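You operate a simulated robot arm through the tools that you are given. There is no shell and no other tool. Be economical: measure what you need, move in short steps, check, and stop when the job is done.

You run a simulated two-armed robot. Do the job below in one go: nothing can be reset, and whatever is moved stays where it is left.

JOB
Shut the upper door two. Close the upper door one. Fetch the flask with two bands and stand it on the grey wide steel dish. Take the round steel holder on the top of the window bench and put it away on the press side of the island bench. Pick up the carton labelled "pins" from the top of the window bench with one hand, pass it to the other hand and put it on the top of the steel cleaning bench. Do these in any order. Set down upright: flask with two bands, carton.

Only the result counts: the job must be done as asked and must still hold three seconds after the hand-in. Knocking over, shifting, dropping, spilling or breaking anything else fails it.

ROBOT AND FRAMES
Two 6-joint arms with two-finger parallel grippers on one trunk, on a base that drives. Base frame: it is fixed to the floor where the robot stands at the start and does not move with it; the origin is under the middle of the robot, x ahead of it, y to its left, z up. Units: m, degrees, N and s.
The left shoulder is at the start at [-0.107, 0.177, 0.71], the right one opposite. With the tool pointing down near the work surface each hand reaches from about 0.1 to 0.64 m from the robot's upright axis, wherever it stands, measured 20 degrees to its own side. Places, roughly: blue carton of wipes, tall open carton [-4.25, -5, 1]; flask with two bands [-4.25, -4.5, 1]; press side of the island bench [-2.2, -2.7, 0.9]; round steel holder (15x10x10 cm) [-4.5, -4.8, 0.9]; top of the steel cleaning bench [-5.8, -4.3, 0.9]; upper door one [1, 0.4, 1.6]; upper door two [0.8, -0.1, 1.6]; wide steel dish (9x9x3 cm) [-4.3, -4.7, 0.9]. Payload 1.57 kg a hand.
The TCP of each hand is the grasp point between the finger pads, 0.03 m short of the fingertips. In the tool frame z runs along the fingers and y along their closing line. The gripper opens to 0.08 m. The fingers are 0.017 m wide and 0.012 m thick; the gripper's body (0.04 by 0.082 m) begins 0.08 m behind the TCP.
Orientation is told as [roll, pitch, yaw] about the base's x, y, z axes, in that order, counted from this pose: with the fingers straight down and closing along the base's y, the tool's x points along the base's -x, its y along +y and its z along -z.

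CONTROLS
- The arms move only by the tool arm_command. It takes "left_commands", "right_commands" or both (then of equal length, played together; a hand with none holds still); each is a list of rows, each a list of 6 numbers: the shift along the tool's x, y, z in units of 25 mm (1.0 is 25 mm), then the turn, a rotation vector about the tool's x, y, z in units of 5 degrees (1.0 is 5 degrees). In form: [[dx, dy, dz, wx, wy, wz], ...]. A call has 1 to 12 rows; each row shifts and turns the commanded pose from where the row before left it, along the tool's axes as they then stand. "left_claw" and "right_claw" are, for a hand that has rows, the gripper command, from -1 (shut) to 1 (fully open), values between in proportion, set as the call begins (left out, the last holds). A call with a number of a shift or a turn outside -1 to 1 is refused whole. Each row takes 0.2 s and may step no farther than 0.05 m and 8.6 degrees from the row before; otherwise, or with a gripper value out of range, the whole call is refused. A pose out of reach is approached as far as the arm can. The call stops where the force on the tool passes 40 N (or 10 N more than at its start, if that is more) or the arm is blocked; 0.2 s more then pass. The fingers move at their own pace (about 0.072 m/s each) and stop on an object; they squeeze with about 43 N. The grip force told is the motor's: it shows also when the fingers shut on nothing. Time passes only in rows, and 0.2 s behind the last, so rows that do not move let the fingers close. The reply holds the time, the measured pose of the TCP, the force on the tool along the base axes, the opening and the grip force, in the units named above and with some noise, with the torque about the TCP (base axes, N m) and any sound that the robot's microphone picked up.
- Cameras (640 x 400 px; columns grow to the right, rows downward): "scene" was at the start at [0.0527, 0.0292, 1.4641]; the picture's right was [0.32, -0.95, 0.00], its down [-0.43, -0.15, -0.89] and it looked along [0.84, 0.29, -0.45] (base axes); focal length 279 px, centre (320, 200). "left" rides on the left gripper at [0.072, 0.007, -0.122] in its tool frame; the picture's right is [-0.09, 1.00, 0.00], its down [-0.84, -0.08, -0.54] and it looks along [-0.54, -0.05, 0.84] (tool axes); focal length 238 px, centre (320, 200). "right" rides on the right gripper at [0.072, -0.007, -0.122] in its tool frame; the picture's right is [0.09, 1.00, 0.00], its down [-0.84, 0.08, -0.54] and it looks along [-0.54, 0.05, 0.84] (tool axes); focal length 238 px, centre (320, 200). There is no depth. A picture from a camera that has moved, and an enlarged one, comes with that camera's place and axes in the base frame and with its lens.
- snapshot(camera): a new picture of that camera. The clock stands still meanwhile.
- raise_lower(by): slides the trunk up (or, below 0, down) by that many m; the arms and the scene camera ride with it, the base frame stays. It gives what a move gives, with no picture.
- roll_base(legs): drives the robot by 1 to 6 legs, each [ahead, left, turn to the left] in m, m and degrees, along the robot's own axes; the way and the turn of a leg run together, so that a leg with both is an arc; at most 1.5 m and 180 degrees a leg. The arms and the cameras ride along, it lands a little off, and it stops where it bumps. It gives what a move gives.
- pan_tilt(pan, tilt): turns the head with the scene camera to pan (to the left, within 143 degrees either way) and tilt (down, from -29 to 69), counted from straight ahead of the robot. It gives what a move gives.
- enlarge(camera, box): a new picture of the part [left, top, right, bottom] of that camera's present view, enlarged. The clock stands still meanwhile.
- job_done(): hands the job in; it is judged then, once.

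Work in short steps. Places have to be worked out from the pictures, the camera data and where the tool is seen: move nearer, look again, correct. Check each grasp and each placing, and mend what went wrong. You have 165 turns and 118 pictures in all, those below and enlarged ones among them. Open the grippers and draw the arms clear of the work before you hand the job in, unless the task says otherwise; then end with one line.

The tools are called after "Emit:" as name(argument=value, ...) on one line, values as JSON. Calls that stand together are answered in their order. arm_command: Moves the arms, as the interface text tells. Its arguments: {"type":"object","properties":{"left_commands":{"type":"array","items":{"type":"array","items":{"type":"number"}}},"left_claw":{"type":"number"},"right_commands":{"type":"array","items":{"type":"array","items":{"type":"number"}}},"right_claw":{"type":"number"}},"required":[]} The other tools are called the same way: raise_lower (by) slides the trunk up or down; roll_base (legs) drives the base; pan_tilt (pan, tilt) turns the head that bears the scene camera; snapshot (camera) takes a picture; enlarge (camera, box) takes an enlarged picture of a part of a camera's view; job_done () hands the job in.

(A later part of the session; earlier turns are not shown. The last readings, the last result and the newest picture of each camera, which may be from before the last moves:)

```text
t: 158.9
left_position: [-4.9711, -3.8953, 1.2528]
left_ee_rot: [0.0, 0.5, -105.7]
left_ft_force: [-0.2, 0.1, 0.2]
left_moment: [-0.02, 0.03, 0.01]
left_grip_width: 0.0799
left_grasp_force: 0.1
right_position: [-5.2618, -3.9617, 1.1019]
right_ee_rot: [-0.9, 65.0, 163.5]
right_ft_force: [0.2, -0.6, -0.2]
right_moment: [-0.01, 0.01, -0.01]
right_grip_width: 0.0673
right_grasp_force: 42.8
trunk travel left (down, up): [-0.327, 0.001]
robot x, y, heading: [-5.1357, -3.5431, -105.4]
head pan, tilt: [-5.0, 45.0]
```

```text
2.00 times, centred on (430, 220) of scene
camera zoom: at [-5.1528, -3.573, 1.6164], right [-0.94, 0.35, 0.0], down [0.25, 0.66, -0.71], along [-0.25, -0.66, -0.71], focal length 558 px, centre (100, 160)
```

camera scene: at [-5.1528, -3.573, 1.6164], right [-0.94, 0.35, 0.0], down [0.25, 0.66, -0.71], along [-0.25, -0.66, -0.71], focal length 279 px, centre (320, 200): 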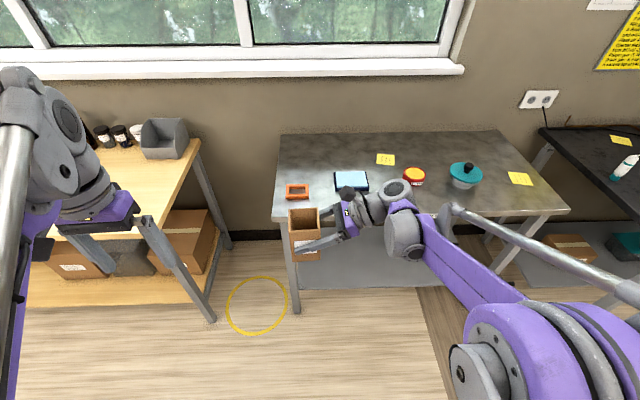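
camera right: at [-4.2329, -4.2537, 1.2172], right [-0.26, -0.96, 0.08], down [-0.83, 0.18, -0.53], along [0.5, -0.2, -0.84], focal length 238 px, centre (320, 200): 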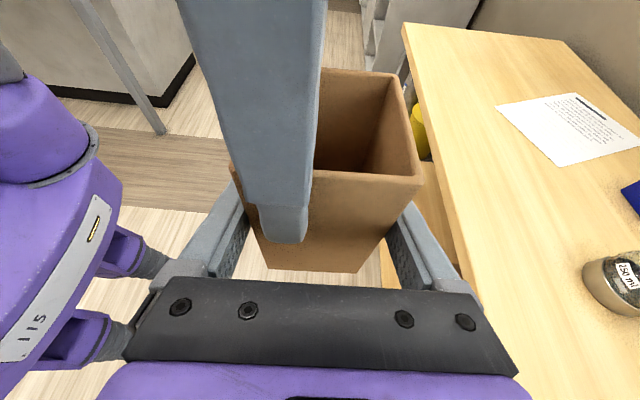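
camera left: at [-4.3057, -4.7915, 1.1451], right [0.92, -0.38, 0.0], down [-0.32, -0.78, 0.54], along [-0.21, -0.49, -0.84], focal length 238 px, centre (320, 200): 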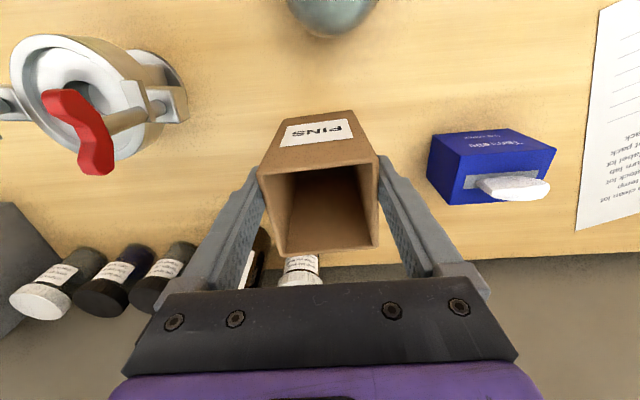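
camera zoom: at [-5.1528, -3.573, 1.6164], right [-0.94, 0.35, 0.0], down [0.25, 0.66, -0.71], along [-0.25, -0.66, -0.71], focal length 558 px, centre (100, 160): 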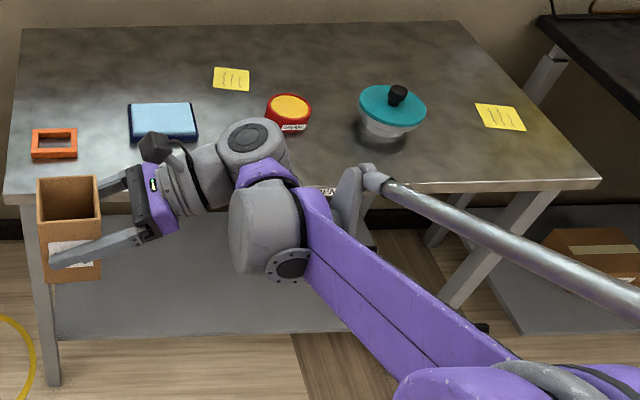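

The front strip (about 12 cm deep) in front of the pad and red tin is free. I square up, move 0.22 m right and 0.2 m ahead, then re-measure.

Emit:
roll_base(legs=[[0, 0, -1.4], [0, -0.22, 0], [0.2, 0, 0]])

Emit:
enlarge(camera="scene", box=[200, 130, 520, 330])

```text
t: 163.0
left_position: [-5.2438, -4.0302, 1.253]
left_ee_rot: [0.0, 0.3, -107.2]
left_ft_force: [0.2, 0.5, 0.4]
left_moment: [-0.01, 0.02, 0.02]
left_grip_width: 0.08
left_grasp_force: 0.0
right_position: [-5.5368, -4.0874, 1.1007]
right_ee_rot: [-0.9, 65.0, 162.1]
right_ft_force: [0.1, -0.1, 0.0]
right_moment: [-0.01, 0.0, 0.02]
right_grip_width: 0.0674
right_grasp_force: 43.0
trunk travel left (down, up): [-0.327, 0.001]
robot x, y, heading: [-5.4016, -3.6698, -107.0]
head pan, tilt: [-5.0, 45.0]
```

```text
2.00 times, centred on (360, 230) of scene
camera zoom: at [-5.4177, -3.7032, 1.6162], right [-0.93, 0.37, 0.0], down [0.26, 0.66, -0.71], along [-0.26, -0.66, -0.71], focal length 558 px, centre (240, 140)
```

zoom: 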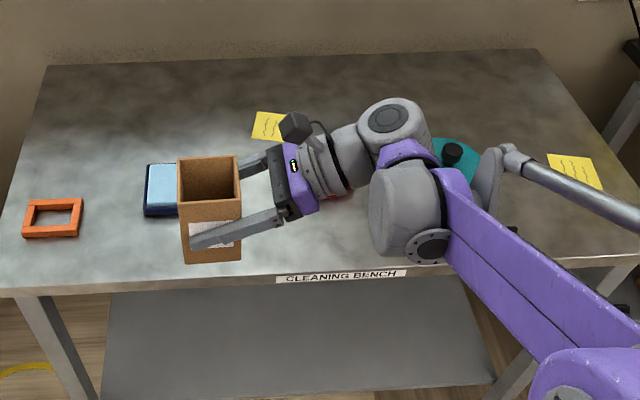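

The bench top is at about 0.875 and the front strip spans w -5.55 to -5.69. I drive 0.10 m ahead so the carton is over its middle, then lower the trunk 0.13 m.

Emit:
roll_base(legs=[[0.1, 0, 0]])

Emit:
raise_lower(by=-0.13)

Emit:
enlarge(camera="scene", box=[200, 130, 520, 330])

Emit:
snapshot(camera="right")

```text
t: 164.1
left_position: [-5.2702, -4.1238, 1.2538]
left_ee_rot: [-0.1, 0.4, -107.1]
left_ft_force: [0.0, 0.2, -0.3]
left_moment: [-0.03, 0.04, -0.01]
left_grip_width: 0.0799
left_grasp_force: 0.0
right_position: [-5.5664, -4.1805, 1.1004]
right_ee_rot: [-1.0, 65.0, 162.1]
right_ft_force: [0.1, 0.2, -0.4]
right_moment: [-0.02, 0.0, -0.02]
right_grip_width: 0.0672
right_grasp_force: 43.0
trunk travel left (down, up): [-0.327, 0.001]
robot x, y, heading: [-5.4294, -3.761, -107.1]
head pan, tilt: [-5.0, 45.0]
```

```text
t: 165.7
left_position: [-5.2715, -4.1252, 1.123]
left_ee_rot: [0.0, 0.5, -107.0]
left_ft_force: [0.0, -0.4, -0.2]
left_moment: [0.02, 0.01, -0.04]
left_grip_width: 0.0801
left_grasp_force: 0.0
right_position: [-5.5651, -4.1816, 0.9715]
right_ee_rot: [-1.0, 65.0, 162.2]
right_ft_force: [-0.8, -0.3, 0.1]
right_moment: [0.03, -0.01, 0.0]
right_grip_width: 0.0669
right_grasp_force: 42.9
trunk travel left (down, up): [-0.197, 0.131]
robot x, y, heading: [-5.4281, -3.7609, -107.0]
head pan, tilt: [-5.0, 45.0]
```

```text
2.00 times, centred on (360, 230) of scene
camera zoom: at [-5.4478, -3.8021, 1.4824], right [-0.93, 0.37, 0.0], down [0.26, 0.66, -0.71], along [-0.26, -0.66, -0.71], focal length 558 px, centre (240, 140)
```

zoom: 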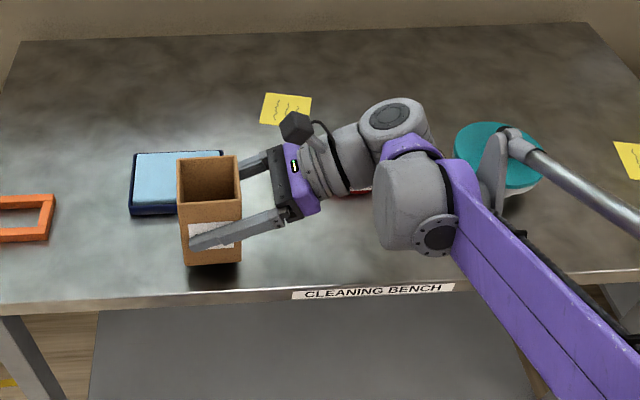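

```text
65 pictures are left
camera right: at [-5.641, -4.1516, 1.0873], right [-0.25, -0.96, 0.08], down [-0.83, 0.18, -0.53], along [0.5, -0.2, -0.84], focal length 238 px, centre (320, 200)
```

right: 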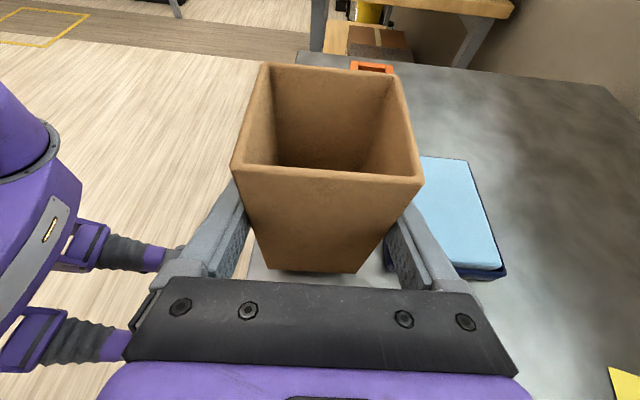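

The carton hangs over free top, about 2 cm inside the edge and 4 cm short of the pad. I lower 0.03 by trunk, then finely by arm.

Emit:
raise_lower(by=-0.03)

Emit:
arm_command(right_commands=[[-0.145, 0, 0.068, 0, 0, 0], [-0.145, 0, 0.068, 0, 0, 0]])

Emit:
enlarge(camera="scene", box=[270, 180, 370, 290])

```text
t: 166.4
left_position: [-5.2719, -4.1238, 1.094]
left_ee_rot: [0.0, 0.4, -107.1]
left_ft_force: [0.0, 1.1, -0.5]
left_moment: [-0.01, 0.0, 0.01]
left_grip_width: 0.0799
left_grasp_force: 0.0
right_position: [-5.5642, -4.1805, 0.9401]
right_ee_rot: [-0.8, 65.0, 162.2]
right_ft_force: [-0.2, 1.1, 2.1]
right_moment: [-0.03, -0.08, 0.05]
right_grip_width: 0.0674
right_grasp_force: 42.6
trunk travel left (down, up): [-0.167, 0.161]
robot x, y, heading: [-5.4299, -3.7633, -106.7]
head pan, tilt: [-5.0, 45.0]
```

```text
t: 167.0
left_position: [-5.2732, -4.1226, 1.0927]
left_ee_rot: [0.0, 0.3, -107.1]
left_ft_force: [-0.2, 0.1, 1.0]
left_moment: [0.02, 0.0, -0.01]
left_grip_width: 0.0797
left_grasp_force: 0.1
right_position: [-5.5651, -4.1814, 0.9382]
right_ee_rot: [-0.6, 65.6, 162.3]
right_ft_force: [-2.3, 2.7, 14.1]
right_moment: [0.24, 0.52, -0.01]
right_grip_width: 0.0672
right_grasp_force: 43.2
trunk travel left (down, up): [-0.167, 0.161]
robot x, y, heading: [-5.4295, -3.7614, -106.8]
head pan, tilt: [-5.0, 45.0]
stopped in row 2 (right hand): the force on the tool passed its limit at 41 N (the readings are from after the stop); the commanded pose is now the measured one
```

```text
3.64 times, centred on (320, 235) of scene
camera zoom: at [-5.4486, -3.8035, 1.4535], right [-0.93, 0.37, 0.0], down [0.26, 0.66, -0.71], along [-0.26, -0.66, -0.71], focal length 1016 px, centre (320, 73)
```

zoom: 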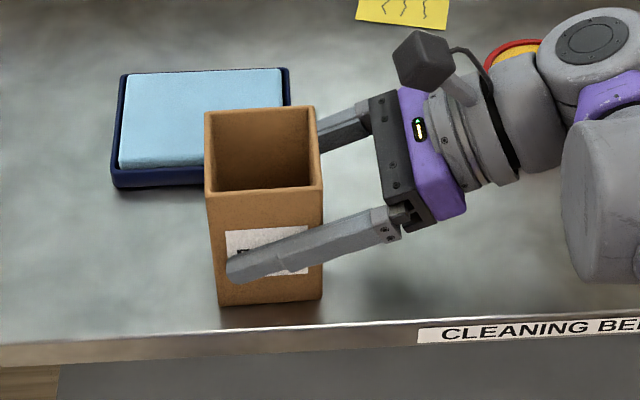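

The carton stands on the bench (contact at TCP z 0.940, level). I open the right hand and draw it back along its fingers, then up.

Emit:
arm_command(right_commands=[[0, 0, 0, 0, 0, 0], [0, 0, 0, 0, 0, 0], [0, 0, 0, 0, 0, 0], [0, 0, 0, 0, 0, 0]], right_claw=1)

Emit:
enlarge(camera="scene", box=[270, 180, 370, 290])

Emit:
arm_command(right_commands=[[0, 0, -0.5, 0, 0, 0], [0, 0, -0.8, 0, 0, 0], [0, 0, -0.9, 0, 0, 0], [0, 0, -0.9, 0, 0, 0], [0, 0, -0.9, 0, 0, 0], [0, 0, -0.9, 0, 0, 0]])

Emit:
snapshot(camera="scene")

```text
t: 168.0
left_position: [-5.271, -4.1234, 1.093]
left_ee_rot: [0.0, 0.5, -107.1]
left_ft_force: [-0.6, -0.2, -0.1]
left_moment: [-0.03, -0.04, -0.04]
left_grip_width: 0.0799
left_grasp_force: 0.1
right_position: [-5.5647, -4.182, 0.9381]
right_ee_rot: [-0.9, 65.4, 162.1]
right_ft_force: [0.2, 0.2, -0.2]
right_moment: [0.02, 0.02, 0.01]
right_grip_width: 0.0802
right_grasp_force: 0.1
trunk travel left (down, up): [-0.167, 0.161]
robot x, y, heading: [-5.43, -3.766, -107.0]
head pan, tilt: [-5.0, 45.0]
```

```text
3.64 times, centred on (320, 235) of scene
camera zoom: at [-5.4487, -3.8048, 1.4536], right [-0.93, 0.37, 0.0], down [0.26, 0.66, -0.71], along [-0.26, -0.66, -0.71], focal length 1016 px, centre (320, 73)
```

zoom: 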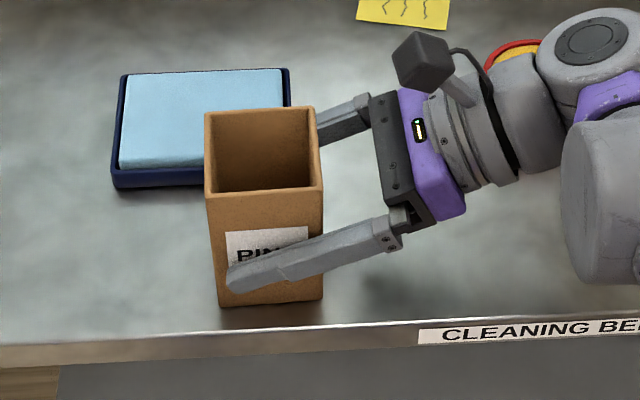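

```text
t: 169.4
left_position: [-5.2729, -4.1232, 1.0937]
left_ee_rot: [0.0, 0.4, -107.1]
left_ft_force: [0.2, 0.2, -0.1]
left_moment: [-0.01, 0.04, 0.01]
left_grip_width: 0.0799
left_grasp_force: 0.2
right_position: [-5.6726, -4.1485, 0.9904]
right_ee_rot: [-0.8, 65.4, 162.2]
right_ft_force: [0.6, -0.3, 0.0]
right_moment: [-0.03, 0.01, 0.01]
right_grip_width: 0.08
right_grasp_force: 0.0
trunk travel left (down, up): [-0.167, 0.161]
robot x, y, heading: [-5.4269, -3.7679, -107.2]
head pan, tilt: [-5.0, 45.0]
```

```text
62 pictures are left
camera scene: at [-5.449, -3.8047, 1.4536], right [-0.93, 0.37, 0.0], down [0.26, 0.66, -0.71], along [-0.26, -0.66, -0.71], focal length 279 px, centre (320, 200)
```

scene: 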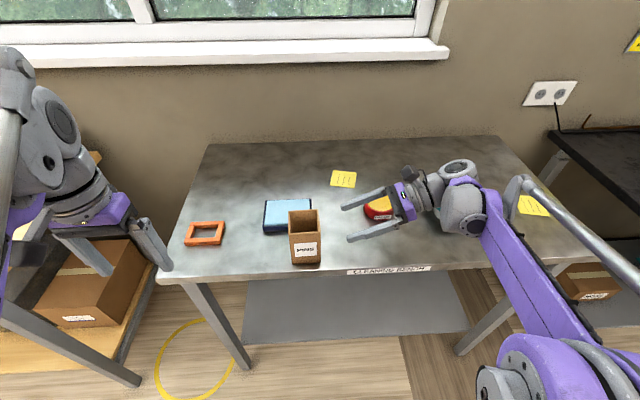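

The carton stands free on the cleaning bench. I raise the trunk, back off and check the bench.

Emit:
raise_lower(by=0.1)

Emit:
roll_base(legs=[[-0.35, 0, 0]])

Emit:
snapshot(camera="scene")

```text
t: 170.7
left_position: [-5.2722, -4.1231, 1.1939]
left_ee_rot: [0.0, 0.4, -107.1]
left_ft_force: [0.3, 0.4, 0.0]
left_moment: [-0.03, 0.01, -0.01]
left_grip_width: 0.0801
left_grasp_force: 0.1
right_position: [-5.6721, -4.1487, 1.0877]
right_ee_rot: [-0.8, 65.3, 162.1]
right_ft_force: [-0.2, 0.9, 0.1]
right_moment: [0.01, 0.0, 0.01]
right_grip_width: 0.08
right_grasp_force: 0.0
trunk travel left (down, up): [-0.267, 0.061]
robot x, y, heading: [-5.4264, -3.762, -107.0]
head pan, tilt: [-5.0, 45.0]
```

```text
t: 173.0
left_position: [-5.1716, -3.7959, 1.1933]
left_ee_rot: [0.0, 0.4, -107.5]
left_ft_force: [0.0, 0.0, -0.5]
left_moment: [-0.01, 0.01, -0.04]
left_grip_width: 0.0799
left_grasp_force: 0.0
right_position: [-5.5732, -3.8176, 1.0881]
right_ee_rot: [-0.8, 65.3, 161.7]
right_ft_force: [0.0, 0.1, 0.5]
right_moment: [0.0, 0.02, -0.02]
right_grip_width: 0.0799
right_grasp_force: 0.1
trunk travel left (down, up): [-0.267, 0.061]
robot x, y, heading: [-5.3286, -3.4352, -107.4]
head pan, tilt: [-5.0, 45.0]
```

```text
61 pictures are left
camera scene: at [-5.3456, -3.4696, 1.553], right [-0.92, 0.38, 0.0], down [0.27, 0.65, -0.71], along [-0.27, -0.65, -0.71], focal length 279 px, centre (320, 200)
```

scene: 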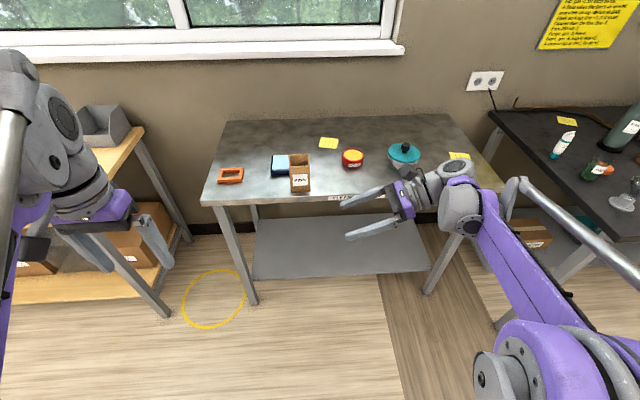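

The carton and the other bench items are in order. I turn the right hand back to pointing down and drive 1.2 m left toward the holder on the window bench.

Emit:
arm_command(right_commands=[[0, 0, 0, 0, -1, 0], [0, 0, 0, 0, -1, 0], [0, 0, 0, 0, -1, 0], [0, 0, 0, 0, -1, 0], [0, 0, 0, 0, -1, 0], [0, 0, 0, 0, -1, 0], [0, 0, 0, 0, -1, 0], [0, 0, 0, 0, -1, 0], [0, 0, 0, 0, -1, 0], [0, 0, 0, 0, -1, 0], [0, 0, 0, 0, -1, 0], [0, 0, 0, 0, -1, 0]])

Emit:
arm_command(right_commands=[[0, 0, 0, 0, -1, 0], [0, 0, 0, 0, 0, -1], [0, 0, 0, 0, 0, -1], [0, 0, 0, 0, 0, -1], [0, 0, 0, 0, 0, -1], [0, 0, 0, 0, 0, -1], [0, 0, 0, 0, 0, -1], [0, 0, 0, 0, 0, -1], [0, 0, 0, 0, 0, -1], [0, 0, 0, 0, 0, -1]])

Emit:
arm_command(right_commands=[[0, 0, 0, 0, 0, -1], [0, 0, 0, 0, 0, -1], [0, 0, 0, 0, 0, -1], [0, 0, 0, 0, 0, -1], [0, 0, 0, 0, 0, -1], [0, 0, 0, 0, 0, -1], [0, 0, 0, 0, 0, -1], [0, 0, 0, 0, 0, -1], [0, 0, 0, 0, 0, -1]])

Emit:
roll_base(legs=[[0, 1.2, 0.6]])

Emit:
pan_tilt(pan=-5, tilt=40)

Emit:
snapshot(camera="scene")

```text
t: 175.6
left_position: [-5.1721, -3.796, 1.1927]
left_ee_rot: [0.0, 0.4, -107.6]
left_ft_force: [-0.3, -0.8, -0.3]
left_moment: [0.01, 0.01, -0.02]
left_grip_width: 0.0799
left_grasp_force: 0.0
right_position: [-5.5716, -3.8183, 1.0876]
right_ee_rot: [-0.3, 5.2, 162.4]
right_ft_force: [0.1, -0.4, -0.5]
right_moment: [-0.02, -0.01, -0.02]
right_grip_width: 0.0799
right_grasp_force: 0.0
trunk travel left (down, up): [-0.267, 0.061]
robot x, y, heading: [-5.3276, -3.4318, -107.0]
head pan, tilt: [-5.0, 45.0]
```

```text
t: 177.8
left_position: [-5.1724, -3.7956, 1.1932]
left_ee_rot: [0.0, 0.4, -107.5]
left_ft_force: [0.6, -0.3, 0.1]
left_moment: [-0.03, -0.03, 0.02]
left_grip_width: 0.0803
left_grasp_force: 0.1
right_position: [-5.5733, -3.8178, 1.0876]
right_ee_rot: [0.1, 0.5, -152.5]
right_ft_force: [-0.3, 0.8, -0.2]
right_moment: [0.03, -0.03, 0.0]
right_grip_width: 0.0798
right_grasp_force: 0.1
trunk travel left (down, up): [-0.267, 0.061]
robot x, y, heading: [-5.3253, -3.4339, -107.3]
head pan, tilt: [-5.0, 45.0]
```

```text
t: 179.8
left_position: [-5.1731, -3.7955, 1.1925]
left_ee_rot: [-0.1, 0.4, -107.4]
left_ft_force: [0.3, -0.2, 1.3]
left_moment: [0.01, -0.01, 0.01]
left_grip_width: 0.0799
left_grasp_force: 0.1
right_position: [-5.5704, -3.8191, 1.0894]
right_ee_rot: [0.4, 0.2, -107.5]
right_ft_force: [-0.4, -0.4, 0.3]
right_moment: [-0.01, -0.01, 0.03]
right_grip_width: 0.0801
right_grasp_force: 0.0
trunk travel left (down, up): [-0.267, 0.061]
robot x, y, heading: [-5.3238, -3.433, -107.6]
head pan, tilt: [-5.0, 45.0]
```

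```text
t: 190.5
left_position: [-4.0287, -4.1394, 1.1935]
left_ee_rot: [0.1, 0.4, -106.6]
left_ft_force: [0.0, 0.4, -0.1]
left_moment: [0.0, -0.04, 0.01]
left_grip_width: 0.0799
left_grasp_force: 0.2
right_position: [-4.4274, -4.1694, 1.0881]
right_ee_rot: [0.4, 0.2, -106.5]
right_ft_force: [0.5, 0.7, 0.1]
right_moment: [-0.01, 0.01, 0.05]
right_grip_width: 0.0802
right_grasp_force: 0.1
trunk travel left (down, up): [-0.267, 0.061]
robot x, y, heading: [-4.188, -3.7798, -106.3]
head pan, tilt: [-5.0, 45.0]
```

```text
t: 191.1
left_position: [-4.0298, -4.1395, 1.1939]
left_ee_rot: [0.0, 0.3, -106.6]
left_ft_force: [-0.1, 0.3, -0.2]
left_moment: [0.03, 0.02, 0.02]
left_grip_width: 0.0801
left_grasp_force: 0.0
right_position: [-4.427, -4.1687, 1.0882]
right_ee_rot: [0.5, 0.3, -106.6]
right_ft_force: [-0.1, -0.1, 0.6]
right_moment: [0.0, -0.02, -0.01]
right_grip_width: 0.0802
right_grasp_force: 0.1
trunk travel left (down, up): [-0.267, 0.061]
robot x, y, heading: [-4.1864, -3.7809, -106.5]
head pan, tilt: [-5.0, 40.0]
```

```text
60 pictures are left
camera scene: at [-4.2076, -3.8194, 1.5602], right [-0.93, 0.37, 0.0], down [0.24, 0.6, -0.77], along [-0.28, -0.71, -0.64], focal length 279 px, centre (320, 200)
```

scene: 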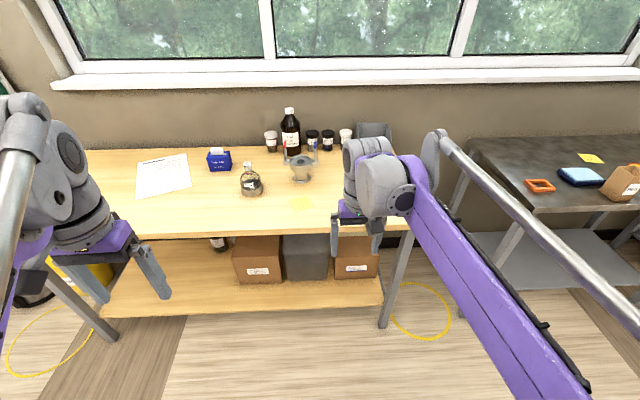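

I enlarge the holder to see what can be gripped.

Emit:
enlarge(camera="scene", box=[260, 130, 340, 190])

```text
6.67 times, centred on (300, 160) of scene
camera zoom: at [-4.2076, -3.8194, 1.5602], right [-0.93, 0.37, 0.0], down [0.24, 0.6, -0.77], along [-0.28, -0.71, -0.64], focal length 1862 px, centre (453, 467)
```

zoom: 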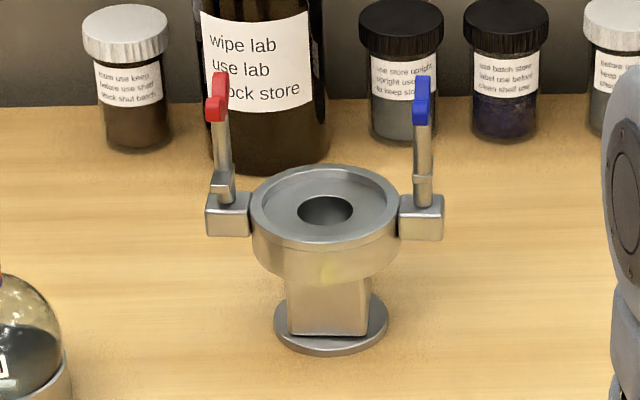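

The holder is a cup (Ø0.09, underside z≈0.93) on a square stem 0.049 m wide above a thin base disc. I'll grip the stem from the front with the fingers 30° below horizontal. I tilt the right hand forward by 60° and drive nearer.

Emit:
arm_command(right_commands=[[0, 0, 0, 0, -1, 0], [0, 0, 0, 0, -1, 0], [0, 0, 0, 0, -1, 0], [0, 0, 0, 0, -1, 0], [0, 0, 0, 0, -1, 0], [0, 0, 0, 0, -1, 0], [0, 0, 0, 0, -1, 0], [0, 0, 0, 0, -1, 0], [0, 0, 0, 0, -1, 0], [0, 0, 0, 0, -1, 0], [0, 0, 0, 0, -1, 0], [0, 0, 0, 0, -1, 0]])

Emit:
roll_base(legs=[[0, 0.12, -0.3], [0.25, 0, 0]])

Emit:
snapshot(camera="scene")

Emit:
snapshot(camera="right")

```text
t: 193.7
left_position: [-4.0268, -4.1388, 1.1926]
left_ee_rot: [-0.1, 0.4, -106.6]
left_ft_force: [-0.4, -0.3, -0.9]
left_moment: [-0.02, 0.01, 0.01]
left_grip_width: 0.0801
left_grasp_force: 0.1
right_position: [-4.4272, -4.1693, 1.0894]
right_ee_rot: [0.8, -59.8, -107.3]
right_ft_force: [0.1, 0.2, 0.8]
right_moment: [0.01, -0.01, -0.01]
right_grip_width: 0.0799
right_grasp_force: 0.0
trunk travel left (down, up): [-0.267, 0.061]
robot x, y, heading: [-4.1859, -3.7766, -106.5]
head pan, tilt: [-5.0, 40.0]
```

```text
t: 196.9
left_position: [-3.9882, -4.4153, 1.193]
left_ee_rot: [0.0, 0.4, -107.0]
left_ft_force: [-0.2, -0.4, 0.0]
left_moment: [0.06, 0.0, 0.01]
left_grip_width: 0.0798
left_grasp_force: 0.0
right_position: [-4.3884, -4.4428, 1.0885]
right_ee_rot: [0.7, -59.6, -107.7]
right_ft_force: [0.1, 0.5, 0.4]
right_moment: [-0.01, -0.02, 0.0]
right_grip_width: 0.0799
right_grasp_force: 0.1
trunk travel left (down, up): [-0.267, 0.061]
robot x, y, heading: [-4.1454, -4.0578, -106.9]
head pan, tilt: [-5.0, 40.0]
```

```text
58 pictures are left
camera scene: at [-4.1657, -4.0955, 1.5602], right [-0.93, 0.37, 0.0], down [0.24, 0.6, -0.77], along [-0.29, -0.71, -0.64], focal length 279 px, centre (320, 200)
```

scene: 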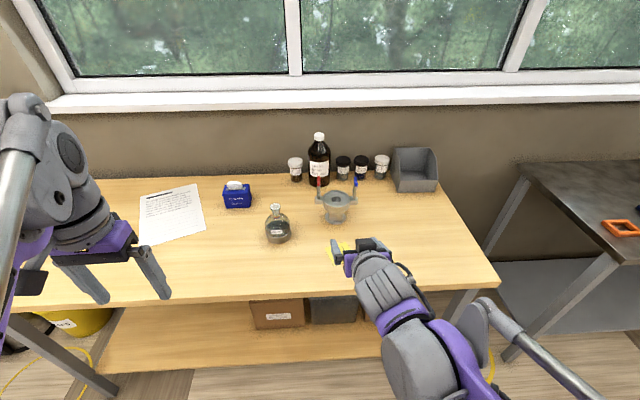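

```text
57 pictures are left
camera right: at [-4.3533, -4.3053, 1.0873], right [0.97, -0.25, -0.07], down [0.08, 0.02, 1.0], along [-0.25, -0.97, 0.04], focal length 238 px, centre (320, 200)
```

right: 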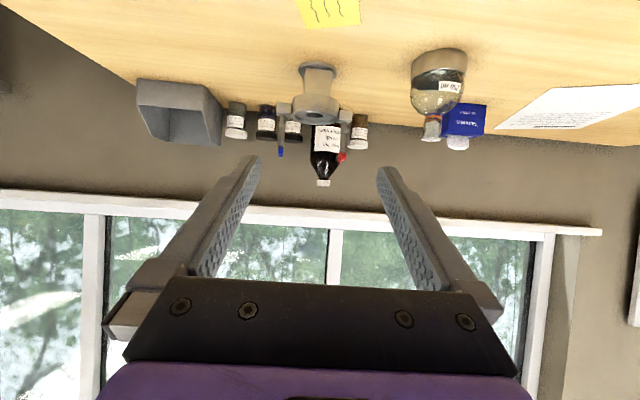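

The hand camera now looks level at the holder: it is laterally aligned, table top z≈0.869, cup underside ≈0.93. I lower the trunk 0.15 m in front of the table area and look again.

Emit:
raise_lower(by=-0.15)

Emit:
snapshot(camera="right")

Emit:
enlarge(camera="right", box=[260, 60, 380, 170])

```text
t: 198.6
left_position: [-3.9881, -4.4163, 1.0436]
left_ee_rot: [0.0, 0.4, -107.1]
left_ft_force: [-1.2, 0.6, 0.7]
left_moment: [-0.02, -0.01, -0.03]
left_grip_width: 0.0798
left_grasp_force: 0.0
right_position: [-4.3878, -4.4443, 0.9384]
right_ee_rot: [0.8, -59.8, -107.7]
right_ft_force: [-0.4, 0.4, 0.2]
right_moment: [-0.01, -0.05, 0.01]
right_grip_width: 0.0801
right_grasp_force: 0.1
trunk travel left (down, up): [-0.117, 0.211]
robot x, y, heading: [-4.1464, -4.0574, -106.8]
head pan, tilt: [-5.0, 40.0]
```

```text
56 pictures are left
camera right: at [-4.3532, -4.3053, 0.9376], right [0.97, -0.25, -0.07], down [0.08, 0.02, 1.0], along [-0.25, -0.97, 0.04], focal length 238 px, centre (320, 200)
```

right: 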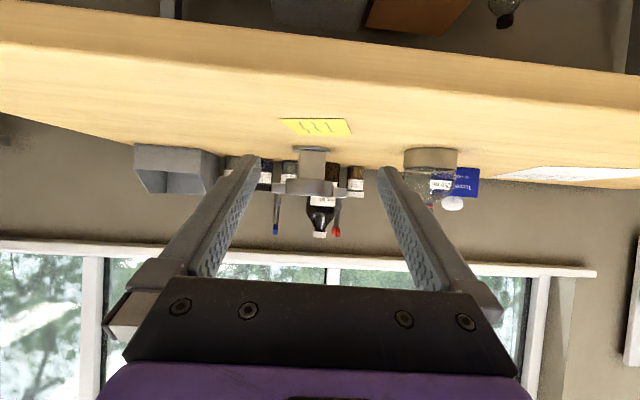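

```text
3.64 times, centred on (320, 115) of right
camera zoom: at [-4.3532, -4.3053, 0.9376], right [0.97, -0.25, -0.07], down [0.08, 0.02, 1.0], along [-0.25, -0.97, 0.04], focal length 867 px, centre (320, 509)
```

zoom: 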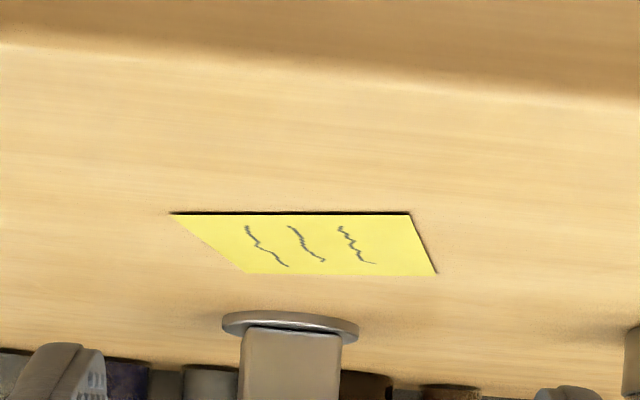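

The stem is about 0.31 m ahead and 9 mm right of the TCP. I drive the base 0.17 m ahead, then look again before fine approach.

Emit:
roll_base(legs=[[0.17, 0, 0]])

Emit:
snapshot(camera="right")

```text
t: 200.1
left_position: [-4.0386, -4.5795, 1.0443]
left_ee_rot: [0.0, 0.3, -107.3]
left_ft_force: [-0.3, 0.0, 1.0]
left_moment: [0.01, -0.03, 0.0]
left_grip_width: 0.0799
left_grasp_force: 0.0
right_position: [-4.4375, -4.6037, 0.9384]
right_ee_rot: [0.8, -59.7, -107.9]
right_ft_force: [-0.6, -0.2, -0.1]
right_moment: [-0.01, 0.01, -0.02]
right_grip_width: 0.0801
right_grasp_force: 0.0
trunk travel left (down, up): [-0.117, 0.211]
robot x, y, heading: [-4.1966, -4.2182, -106.8]
head pan, tilt: [-5.0, 40.0]
```

```text
54 pictures are left
camera right: at [-4.4038, -4.4669, 0.9372], right [0.97, -0.25, -0.07], down [0.08, 0.02, 1.0], along [-0.25, -0.97, 0.04], focal length 238 px, centre (320, 200)
```

right: 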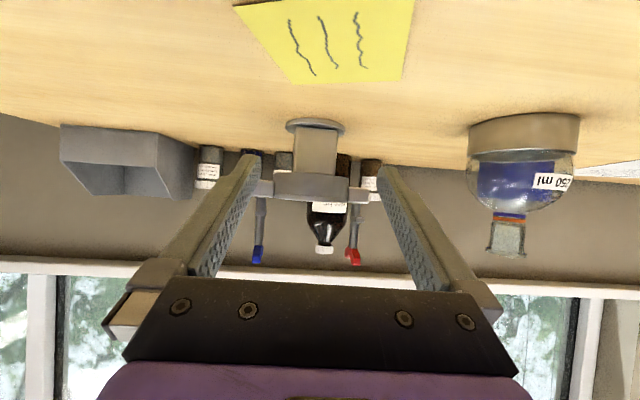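

The stem's free height is z≈0.869–0.921, so the TCP should be at z≈0.896. I lower there first, in front of the holder.

Emit:
arm_command(right_commands=[[0.734, -0.035, 0.424, 0, 0, 0], [0.734, -0.035, 0.424, 0, 0, 0], [0, 0, 0, 0, 0, 0]])

Emit:
snapshot(camera="right")

Emit:
enlarge(camera="scene", box=[270, 160, 430, 290])

```text
t: 200.9
left_position: [-4.0387, -4.579, 1.0425]
left_ee_rot: [0.0, 0.4, -107.3]
left_ft_force: [0.5, 0.0, 0.2]
left_moment: [-0.03, 0.0, 0.01]
left_grip_width: 0.0801
left_grasp_force: 0.0
right_position: [-4.4389, -4.6045, 0.8976]
right_ee_rot: [0.8, -59.7, -108.0]
right_ft_force: [-0.3, -0.2, 0.1]
right_moment: [0.05, 0.02, -0.02]
right_grip_width: 0.0804
right_grasp_force: 0.0
trunk travel left (down, up): [-0.117, 0.211]
robot x, y, heading: [-4.1913, -4.2168, -107.2]
head pan, tilt: [-5.0, 40.0]
```

```text
53 pictures are left
camera right: at [-4.4039, -4.4656, 0.896], right [0.97, -0.25, -0.07], down [0.08, 0.02, 1.0], along [-0.25, -0.97, 0.04], focal length 238 px, centre (320, 200)
```

right: 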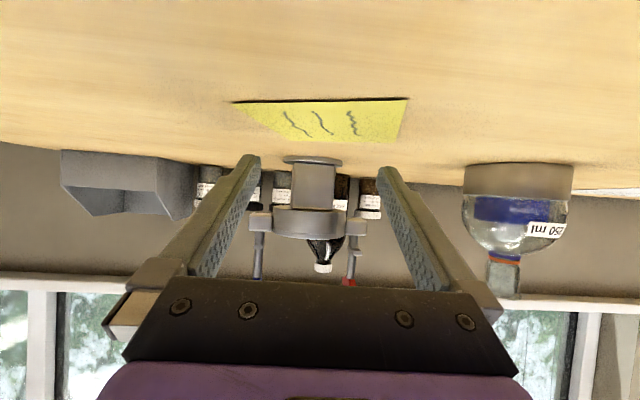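

```text
3.08 times, centred on (350, 225) of scene
camera zoom: at [-4.2199, -4.2723, 1.4094], right [-0.93, 0.38, 0.0], down [0.24, 0.6, -0.77], along [-0.29, -0.71, -0.64], focal length 859 px, centre (228, 123)
```

zoom: 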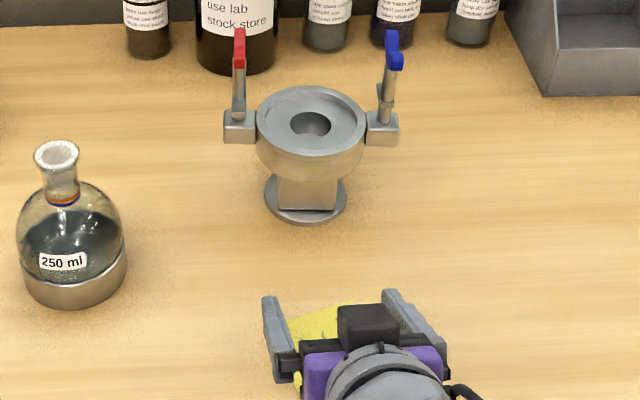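

Aligned within 2 mm laterally; TCP should be about 4 mm lower. I advance 0.075 m toward the stem and check.

Emit:
arm_command(right_commands=[[-0.469, -0.02, 0.884, 0, 0, 0], [-0.469, -0.02, 0.884, 0, 0, 0], [-0.469, -0.02, 0.884, 0, 0, 0]])

Emit:
snapshot(camera="right")

```text
t: 201.7
left_position: [-4.0387, -4.5792, 1.0432]
left_ee_rot: [0.0, 0.2, -107.3]
left_ft_force: [0.4, -0.3, 0.7]
left_moment: [0.04, 0.01, 0.03]
left_grip_width: 0.08
left_grasp_force: 0.1
right_position: [-4.4628, -4.6763, 0.8917]
right_ee_rot: [0.8, -59.6, -108.1]
right_ft_force: [0.9, -0.7, -0.5]
right_moment: [0.0, 0.02, 0.02]
right_grip_width: 0.0799
right_grasp_force: 0.2
trunk travel left (down, up): [-0.117, 0.211]
robot x, y, heading: [-4.1939, -4.218, -107.1]
head pan, tilt: [-5.0, 40.0]
```

```text
51 pictures are left
camera right: at [-4.4277, -4.538, 0.8919], right [0.97, -0.25, -0.07], down [0.08, 0.02, 1.0], along [-0.25, -0.97, 0.04], focal length 238 px, centre (320, 200)
```

right: 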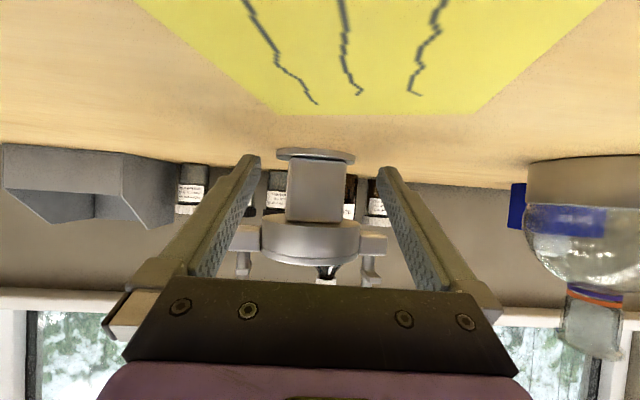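

Height and lateral alignment look right. I advance the last 0.048 m and close on the stem.

Emit:
arm_command(right_commands=[[-0.48, 0, 0.83, 0, 0, 0], [-0.48, 0, 0.83, 0, 0, 0], [0, 0, 0, 0, 0, 0]])

Emit:
snapshot(camera="right")

```text
t: 202.5
left_position: [-4.0402, -4.5786, 1.0438]
left_ee_rot: [0.0, 0.3, -107.4]
left_ft_force: [0.5, -1.8, -0.2]
left_moment: [0.0, -0.01, 0.02]
left_grip_width: 0.0798
left_grasp_force: 0.2
right_position: [-4.4754, -4.7229, 0.8947]
right_ee_rot: [0.9, -59.6, -108.0]
right_ft_force: [-0.2, 0.1, 0.0]
right_moment: [0.02, -0.01, -0.02]
right_grip_width: 0.0801
right_grasp_force: 0.1
trunk travel left (down, up): [-0.117, 0.211]
robot x, y, heading: [-4.1973, -4.218, -107.2]
head pan, tilt: [-5.0, 40.0]
```

```text
50 pictures are left
camera right: at [-4.4409, -4.5841, 0.8929], right [0.97, -0.25, -0.07], down [0.08, 0.02, 1.0], along [-0.25, -0.97, 0.04], focal length 238 px, centre (320, 200)
```

right: 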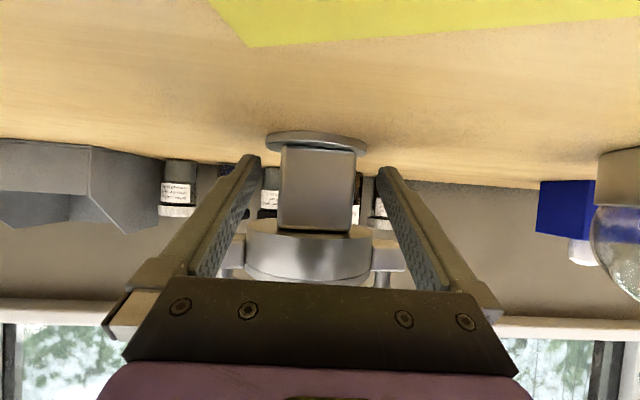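

About 1 cm more brings the pads well onto the stem; I do that and close.

Emit:
arm_command(right_commands=[[-0.18, 0, 0.36, 0, 0, 0], [0, 0, 0, 0, 0, 0]])

Emit:
arm_command(right_commands=[[0, 0, 0, 0, 0, 0], [0, 0, 0, 0, 0, 0], [0, 0, 0, 0, 0, 0], [0, 0, 0, 0, 0, 0]], right_claw=-1)

Emit:
snapshot(camera="right")

```text
t: 203.1
left_position: [-4.0388, -4.5783, 1.0435]
left_ee_rot: [0.0, 0.4, -107.3]
left_ft_force: [0.0, -0.3, -0.4]
left_moment: [0.06, -0.01, -0.01]
left_grip_width: 0.0801
left_grasp_force: 0.0
right_position: [-4.4803, -4.7306, 0.8929]
right_ee_rot: [0.8, -59.7, -108.1]
right_ft_force: [0.5, 0.3, 0.7]
right_moment: [0.01, 0.0, 0.0]
right_grip_width: 0.0798
right_grasp_force: 0.1
trunk travel left (down, up): [-0.117, 0.211]
robot x, y, heading: [-4.1897, -4.216, -107.2]
head pan, tilt: [-5.0, 40.0]
```

```text
t: 204.1
left_position: [-4.0391, -4.5791, 1.0426]
left_ee_rot: [0.1, 0.4, -107.3]
left_ft_force: [0.1, -0.1, 0.1]
left_moment: [-0.01, -0.01, 0.0]
left_grip_width: 0.0801
left_grasp_force: 0.0
right_position: [-4.4789, -4.7312, 0.8921]
right_ee_rot: [0.9, -59.8, -108.0]
right_ft_force: [-2.5, 1.2, 2.2]
right_moment: [0.12, 0.36, -0.14]
right_grip_width: 0.0498
right_grasp_force: 42.8
trunk travel left (down, up): [-0.117, 0.211]
robot x, y, heading: [-4.1976, -4.2165, -106.9]
head pan, tilt: [-5.0, 40.0]
```

```text
49 pictures are left
camera right: at [-4.4439, -4.5924, 0.8916], right [0.96, -0.25, -0.07], down [0.08, 0.02, 1.0], along [-0.25, -0.97, 0.04], focal length 238 px, centre (320, 200)
```

right: 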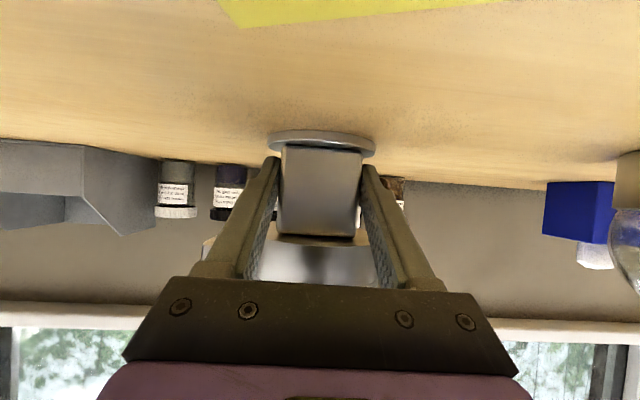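

The stem is gripped at 0.050 m. I lift 0.02 m by the trunk and check that it holds level.

Emit:
raise_lower(by=0.03)

Emit:
enlarge(camera="scene", box=[270, 160, 430, 290])

Emit:
snapshot(camera="right")

```text
t: 204.8
left_position: [-4.0396, -4.5787, 1.0729]
left_ee_rot: [0.0, 0.3, -107.4]
left_ft_force: [1.2, 0.5, -0.1]
left_moment: [-0.03, 0.0, -0.01]
left_grip_width: 0.0799
left_grasp_force: 0.0
right_position: [-4.4811, -4.7294, 0.922]
right_ee_rot: [0.8, -59.5, -107.9]
right_ft_force: [0.3, -0.2, -6.1]
right_moment: [0.16, -0.1, 0.04]
right_grip_width: 0.0499
right_grasp_force: 43.0
trunk travel left (down, up): [-0.147, 0.181]
robot x, y, heading: [-4.1952, -4.2179, -107.3]
head pan, tilt: [-5.0, 40.0]
```

```text
3.08 times, centred on (350, 225) of scene
camera zoom: at [-4.2182, -4.2662, 1.4409], right [-0.93, 0.38, 0.0], down [0.24, 0.6, -0.77], along [-0.29, -0.71, -0.64], focal length 859 px, centre (228, 123)
```

zoom: 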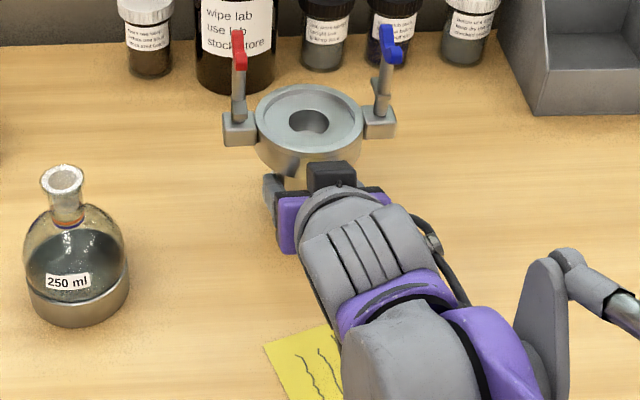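

```text
47 pictures are left
camera right: at [-4.4462, -4.5924, 0.9204], right [0.96, -0.25, -0.07], down [0.08, 0.02, 1.0], along [-0.25, -0.97, 0.04], focal length 238 px, centre (320, 200)
```

right: 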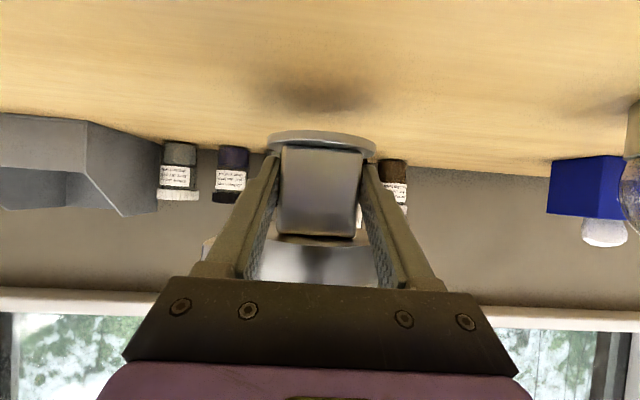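

The holder hangs level from the right hand (about 6 N). I raise it well clear, back away, and turn left toward the island's press side.

Emit:
raise_lower(by=0.15)

Emit:
roll_base(legs=[[-0.65, 0, 0], [0, 0, 90], [0.35, 0, 0]])

Emit:
pan_tilt(pan=25, tilt=25)

Emit:
snapshot(camera="scene")

```text
t: 206.6
left_position: [-4.0388, -4.5793, 1.2233]
left_ee_rot: [0.0, 0.4, -107.3]
left_ft_force: [-0.4, 0.3, 0.8]
left_moment: [-0.02, 0.02, -0.03]
left_grip_width: 0.0799
left_grasp_force: 0.0
right_position: [-4.481, -4.7291, 1.0708]
right_ee_rot: [0.9, -59.6, -108.1]
right_ft_force: [0.5, 0.9, -6.7]
right_moment: [0.13, -0.06, 0.02]
right_grip_width: 0.0496
right_grasp_force: 43.1
trunk travel left (down, up): [-0.297, 0.031]
robot x, y, heading: [-4.1909, -4.2177, -106.9]
head pan, tilt: [-5.0, 40.0]
```

```text
t: 216.0
left_position: [-3.2943, -3.5339, 1.2229]
left_ee_rot: [-0.1, 0.4, -17.0]
left_ft_force: [0.0, 1.3, 0.3]
left_moment: [0.01, 0.0, 0.04]
left_grip_width: 0.08
left_grasp_force: 0.0
right_position: [-3.1407, -3.9744, 1.0719]
right_ee_rot: [0.8, -59.6, -17.6]
right_ft_force: [0.8, 0.1, -7.0]
right_moment: [0.02, 0.16, 0.01]
right_grip_width: 0.0497
right_grasp_force: 43.1
trunk travel left (down, up): [-0.297, 0.031]
robot x, y, heading: [-3.6558, -3.6928, -16.9]
head pan, tilt: [-5.0, 40.0]
```

```text
t: 216.9
left_position: [-3.2945, -3.5339, 1.2241]
left_ee_rot: [0.0, 0.4, -17.0]
left_ft_force: [0.7, -0.4, 0.0]
left_moment: [0.01, 0.0, 0.03]
left_grip_width: 0.0801
left_grasp_force: 0.0
right_position: [-3.141, -3.9738, 1.0726]
right_ee_rot: [0.8, -59.6, -17.7]
right_ft_force: [0.2, 0.0, -6.3]
right_moment: [0.05, 0.17, 0.03]
right_grip_width: 0.0496
right_grasp_force: 43.0
trunk travel left (down, up): [-0.297, 0.031]
robot x, y, heading: [-3.6536, -3.6882, -17.0]
head pan, tilt: [25.0, 25.0]
```

```text
46 pictures are left
camera scene: at [-3.6056, -3.6654, 1.6168], right [0.14, -0.99, 0.0], down [-0.42, -0.06, -0.91], along [0.9, 0.13, -0.42], focal length 279 px, centre (320, 200)
```

scene: 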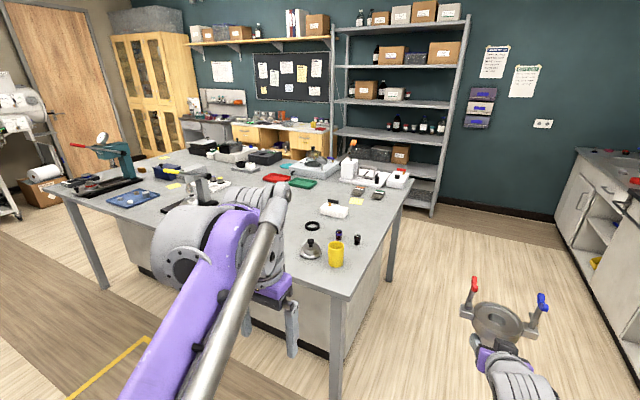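

The island's press (green) is at its far-left end; the press-side spot (-2.2,-2.7) lies on the near side left of centre. I drive sideways left 1.3 m to face it.

Emit:
roll_base(legs=[[0.08, 0, 0], [0, 1.3, 0]])

Emit:
pan_tilt(pan=5, tilt=35)

Emit:
snapshot(camera="scene")

```text
t: 229.2
left_position: [-2.8279, -2.3185, 1.2235]
left_ee_rot: [0.0, 0.4, -17.8]
left_ft_force: [0.0, -0.7, -1.2]
left_moment: [0.01, 0.02, 0.0]
left_grip_width: 0.0801
left_grasp_force: 0.1
right_position: [-2.6799, -2.7628, 1.0718]
right_ee_rot: [0.9, -59.5, -18.7]
right_ft_force: [-0.1, 0.4, -7.1]
right_moment: [0.04, 0.13, -0.02]
right_grip_width: 0.0496
right_grasp_force: 43.1
trunk travel left (down, up): [-0.297, 0.031]
robot x, y, heading: [-3.1901, -2.4642, -17.8]
head pan, tilt: [25.0, 25.0]
```

```text
t: 230.1
left_position: [-2.8281, -2.3197, 1.2243]
left_ee_rot: [0.1, 0.4, -17.8]
left_ft_force: [-0.4, -0.3, 0.3]
left_moment: [-0.01, 0.03, -0.01]
left_grip_width: 0.0802
left_grasp_force: 0.1
right_position: [-2.6807, -2.7629, 1.0719]
right_ee_rot: [0.8, -59.6, -18.6]
right_ft_force: [1.4, -0.4, -5.6]
right_moment: [0.04, 0.17, -0.01]
right_grip_width: 0.0497
right_grasp_force: 43.0
trunk travel left (down, up): [-0.297, 0.031]
robot x, y, heading: [-3.1923, -2.471, -17.7]
head pan, tilt: [5.0, 35.0]
```

```text
45 pictures are left
camera scene: at [-3.1457, -2.4776, 1.6012], right [-0.22, -0.98, 0.0], down [-0.56, 0.13, -0.82], along [0.8, -0.18, -0.57], focal length 279 px, centre (320, 200)
```

scene: 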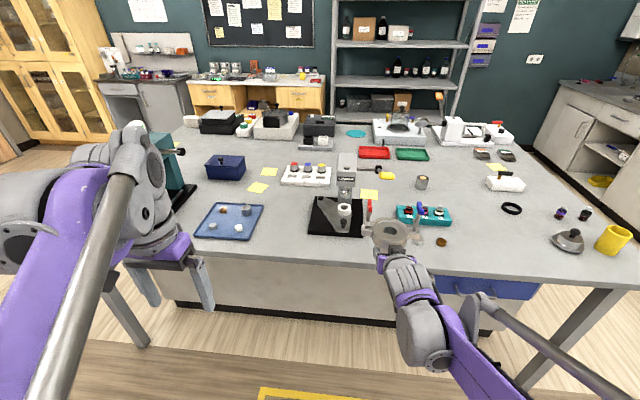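

The free patch between the blue tray and the black stand, right by the given press-side point, is about 0.2 m wide. I move 0.32 m left and 0.2 m ahead, and look again.

Emit:
roll_base(legs=[[0, 0, 0.9], [0, 0.32, 0], [0.2, 0, 0]])

Emit:
pan_tilt(pan=-8, tilt=45)

Emit:
snapshot(camera="scene")

```text
t: 235.1
left_position: [-2.549, -2.0555, 1.2239]
left_ee_rot: [0.1, 0.3, -17.0]
left_ft_force: [0.2, -0.2, -0.6]
left_moment: [0.0, 0.04, 0.01]
left_grip_width: 0.08
left_grasp_force: 0.0
right_position: [-2.3961, -2.4958, 1.0704]
right_ee_rot: [0.8, -59.6, -17.8]
right_ft_force: [0.3, 0.6, -6.7]
right_moment: [0.04, 0.18, 0.01]
right_grip_width: 0.0497
right_grasp_force: 43.0
trunk travel left (down, up): [-0.297, 0.031]
robot x, y, heading: [-2.9094, -2.2116, -16.8]
head pan, tilt: [5.0, 35.0]
```

```text
t: 235.8
left_position: [-2.548, -2.0556, 1.2241]
left_ee_rot: [0.1, 0.5, -17.0]
left_ft_force: [-0.6, -0.1, 0.0]
left_moment: [0.02, 0.03, -0.02]
left_grip_width: 0.0799
left_grasp_force: 0.0
right_position: [-2.3949, -2.4976, 1.0717]
right_ee_rot: [0.9, -59.6, -17.8]
right_ft_force: [-0.4, 0.4, -7.0]
right_moment: [0.07, 0.16, -0.03]
right_grip_width: 0.0495
right_grasp_force: 43.0
trunk travel left (down, up): [-0.297, 0.031]
robot x, y, heading: [-2.9109, -2.2109, -16.8]
head pan, tilt: [-8.0, 45.0]
```

```text
44 pictures are left
camera scene: at [-2.8761, -2.2334, 1.5864], right [-0.42, -0.91, 0.0], down [-0.64, 0.3, -0.71], along [0.64, -0.3, -0.71], focal length 279 px, centre (320, 200)
```

scene: 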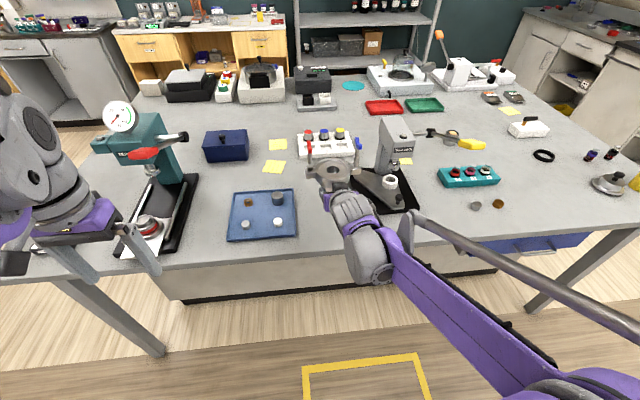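

I enlarge the patch under the held holder.

Emit:
enlarge(camera="scene", box=[210, 110, 450, 280])

Emit:
snapshot(camera="right")

```text
2.35 times, centred on (330, 195) of scene
camera zoom: at [-2.8761, -2.2334, 1.5864], right [-0.42, -0.91, 0.0], down [-0.64, 0.3, -0.71], along [0.64, -0.3, -0.71], focal length 657 px, centre (296, 212)
```

zoom: 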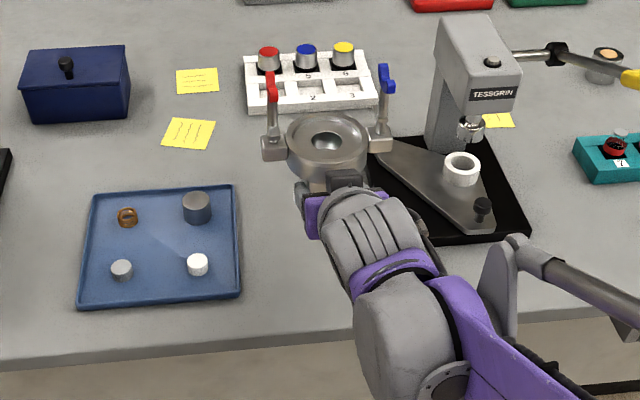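

```text
42 pictures are left
camera right: at [-2.5328, -2.4598, 1.0704], right [0.25, 0.97, -0.07], down [-0.02, 0.08, 1.0], along [0.97, -0.25, 0.04], focal length 238 px, centre (320, 200)
```

right: 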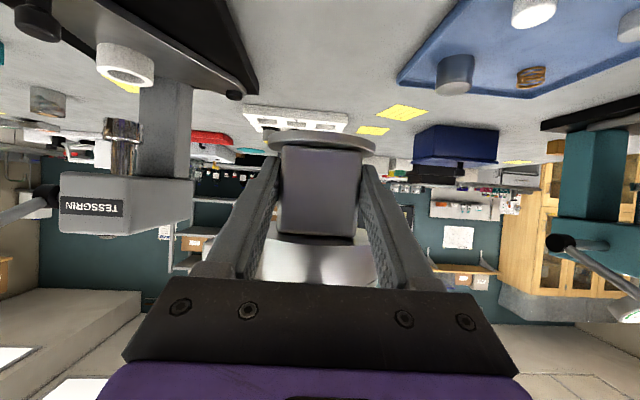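

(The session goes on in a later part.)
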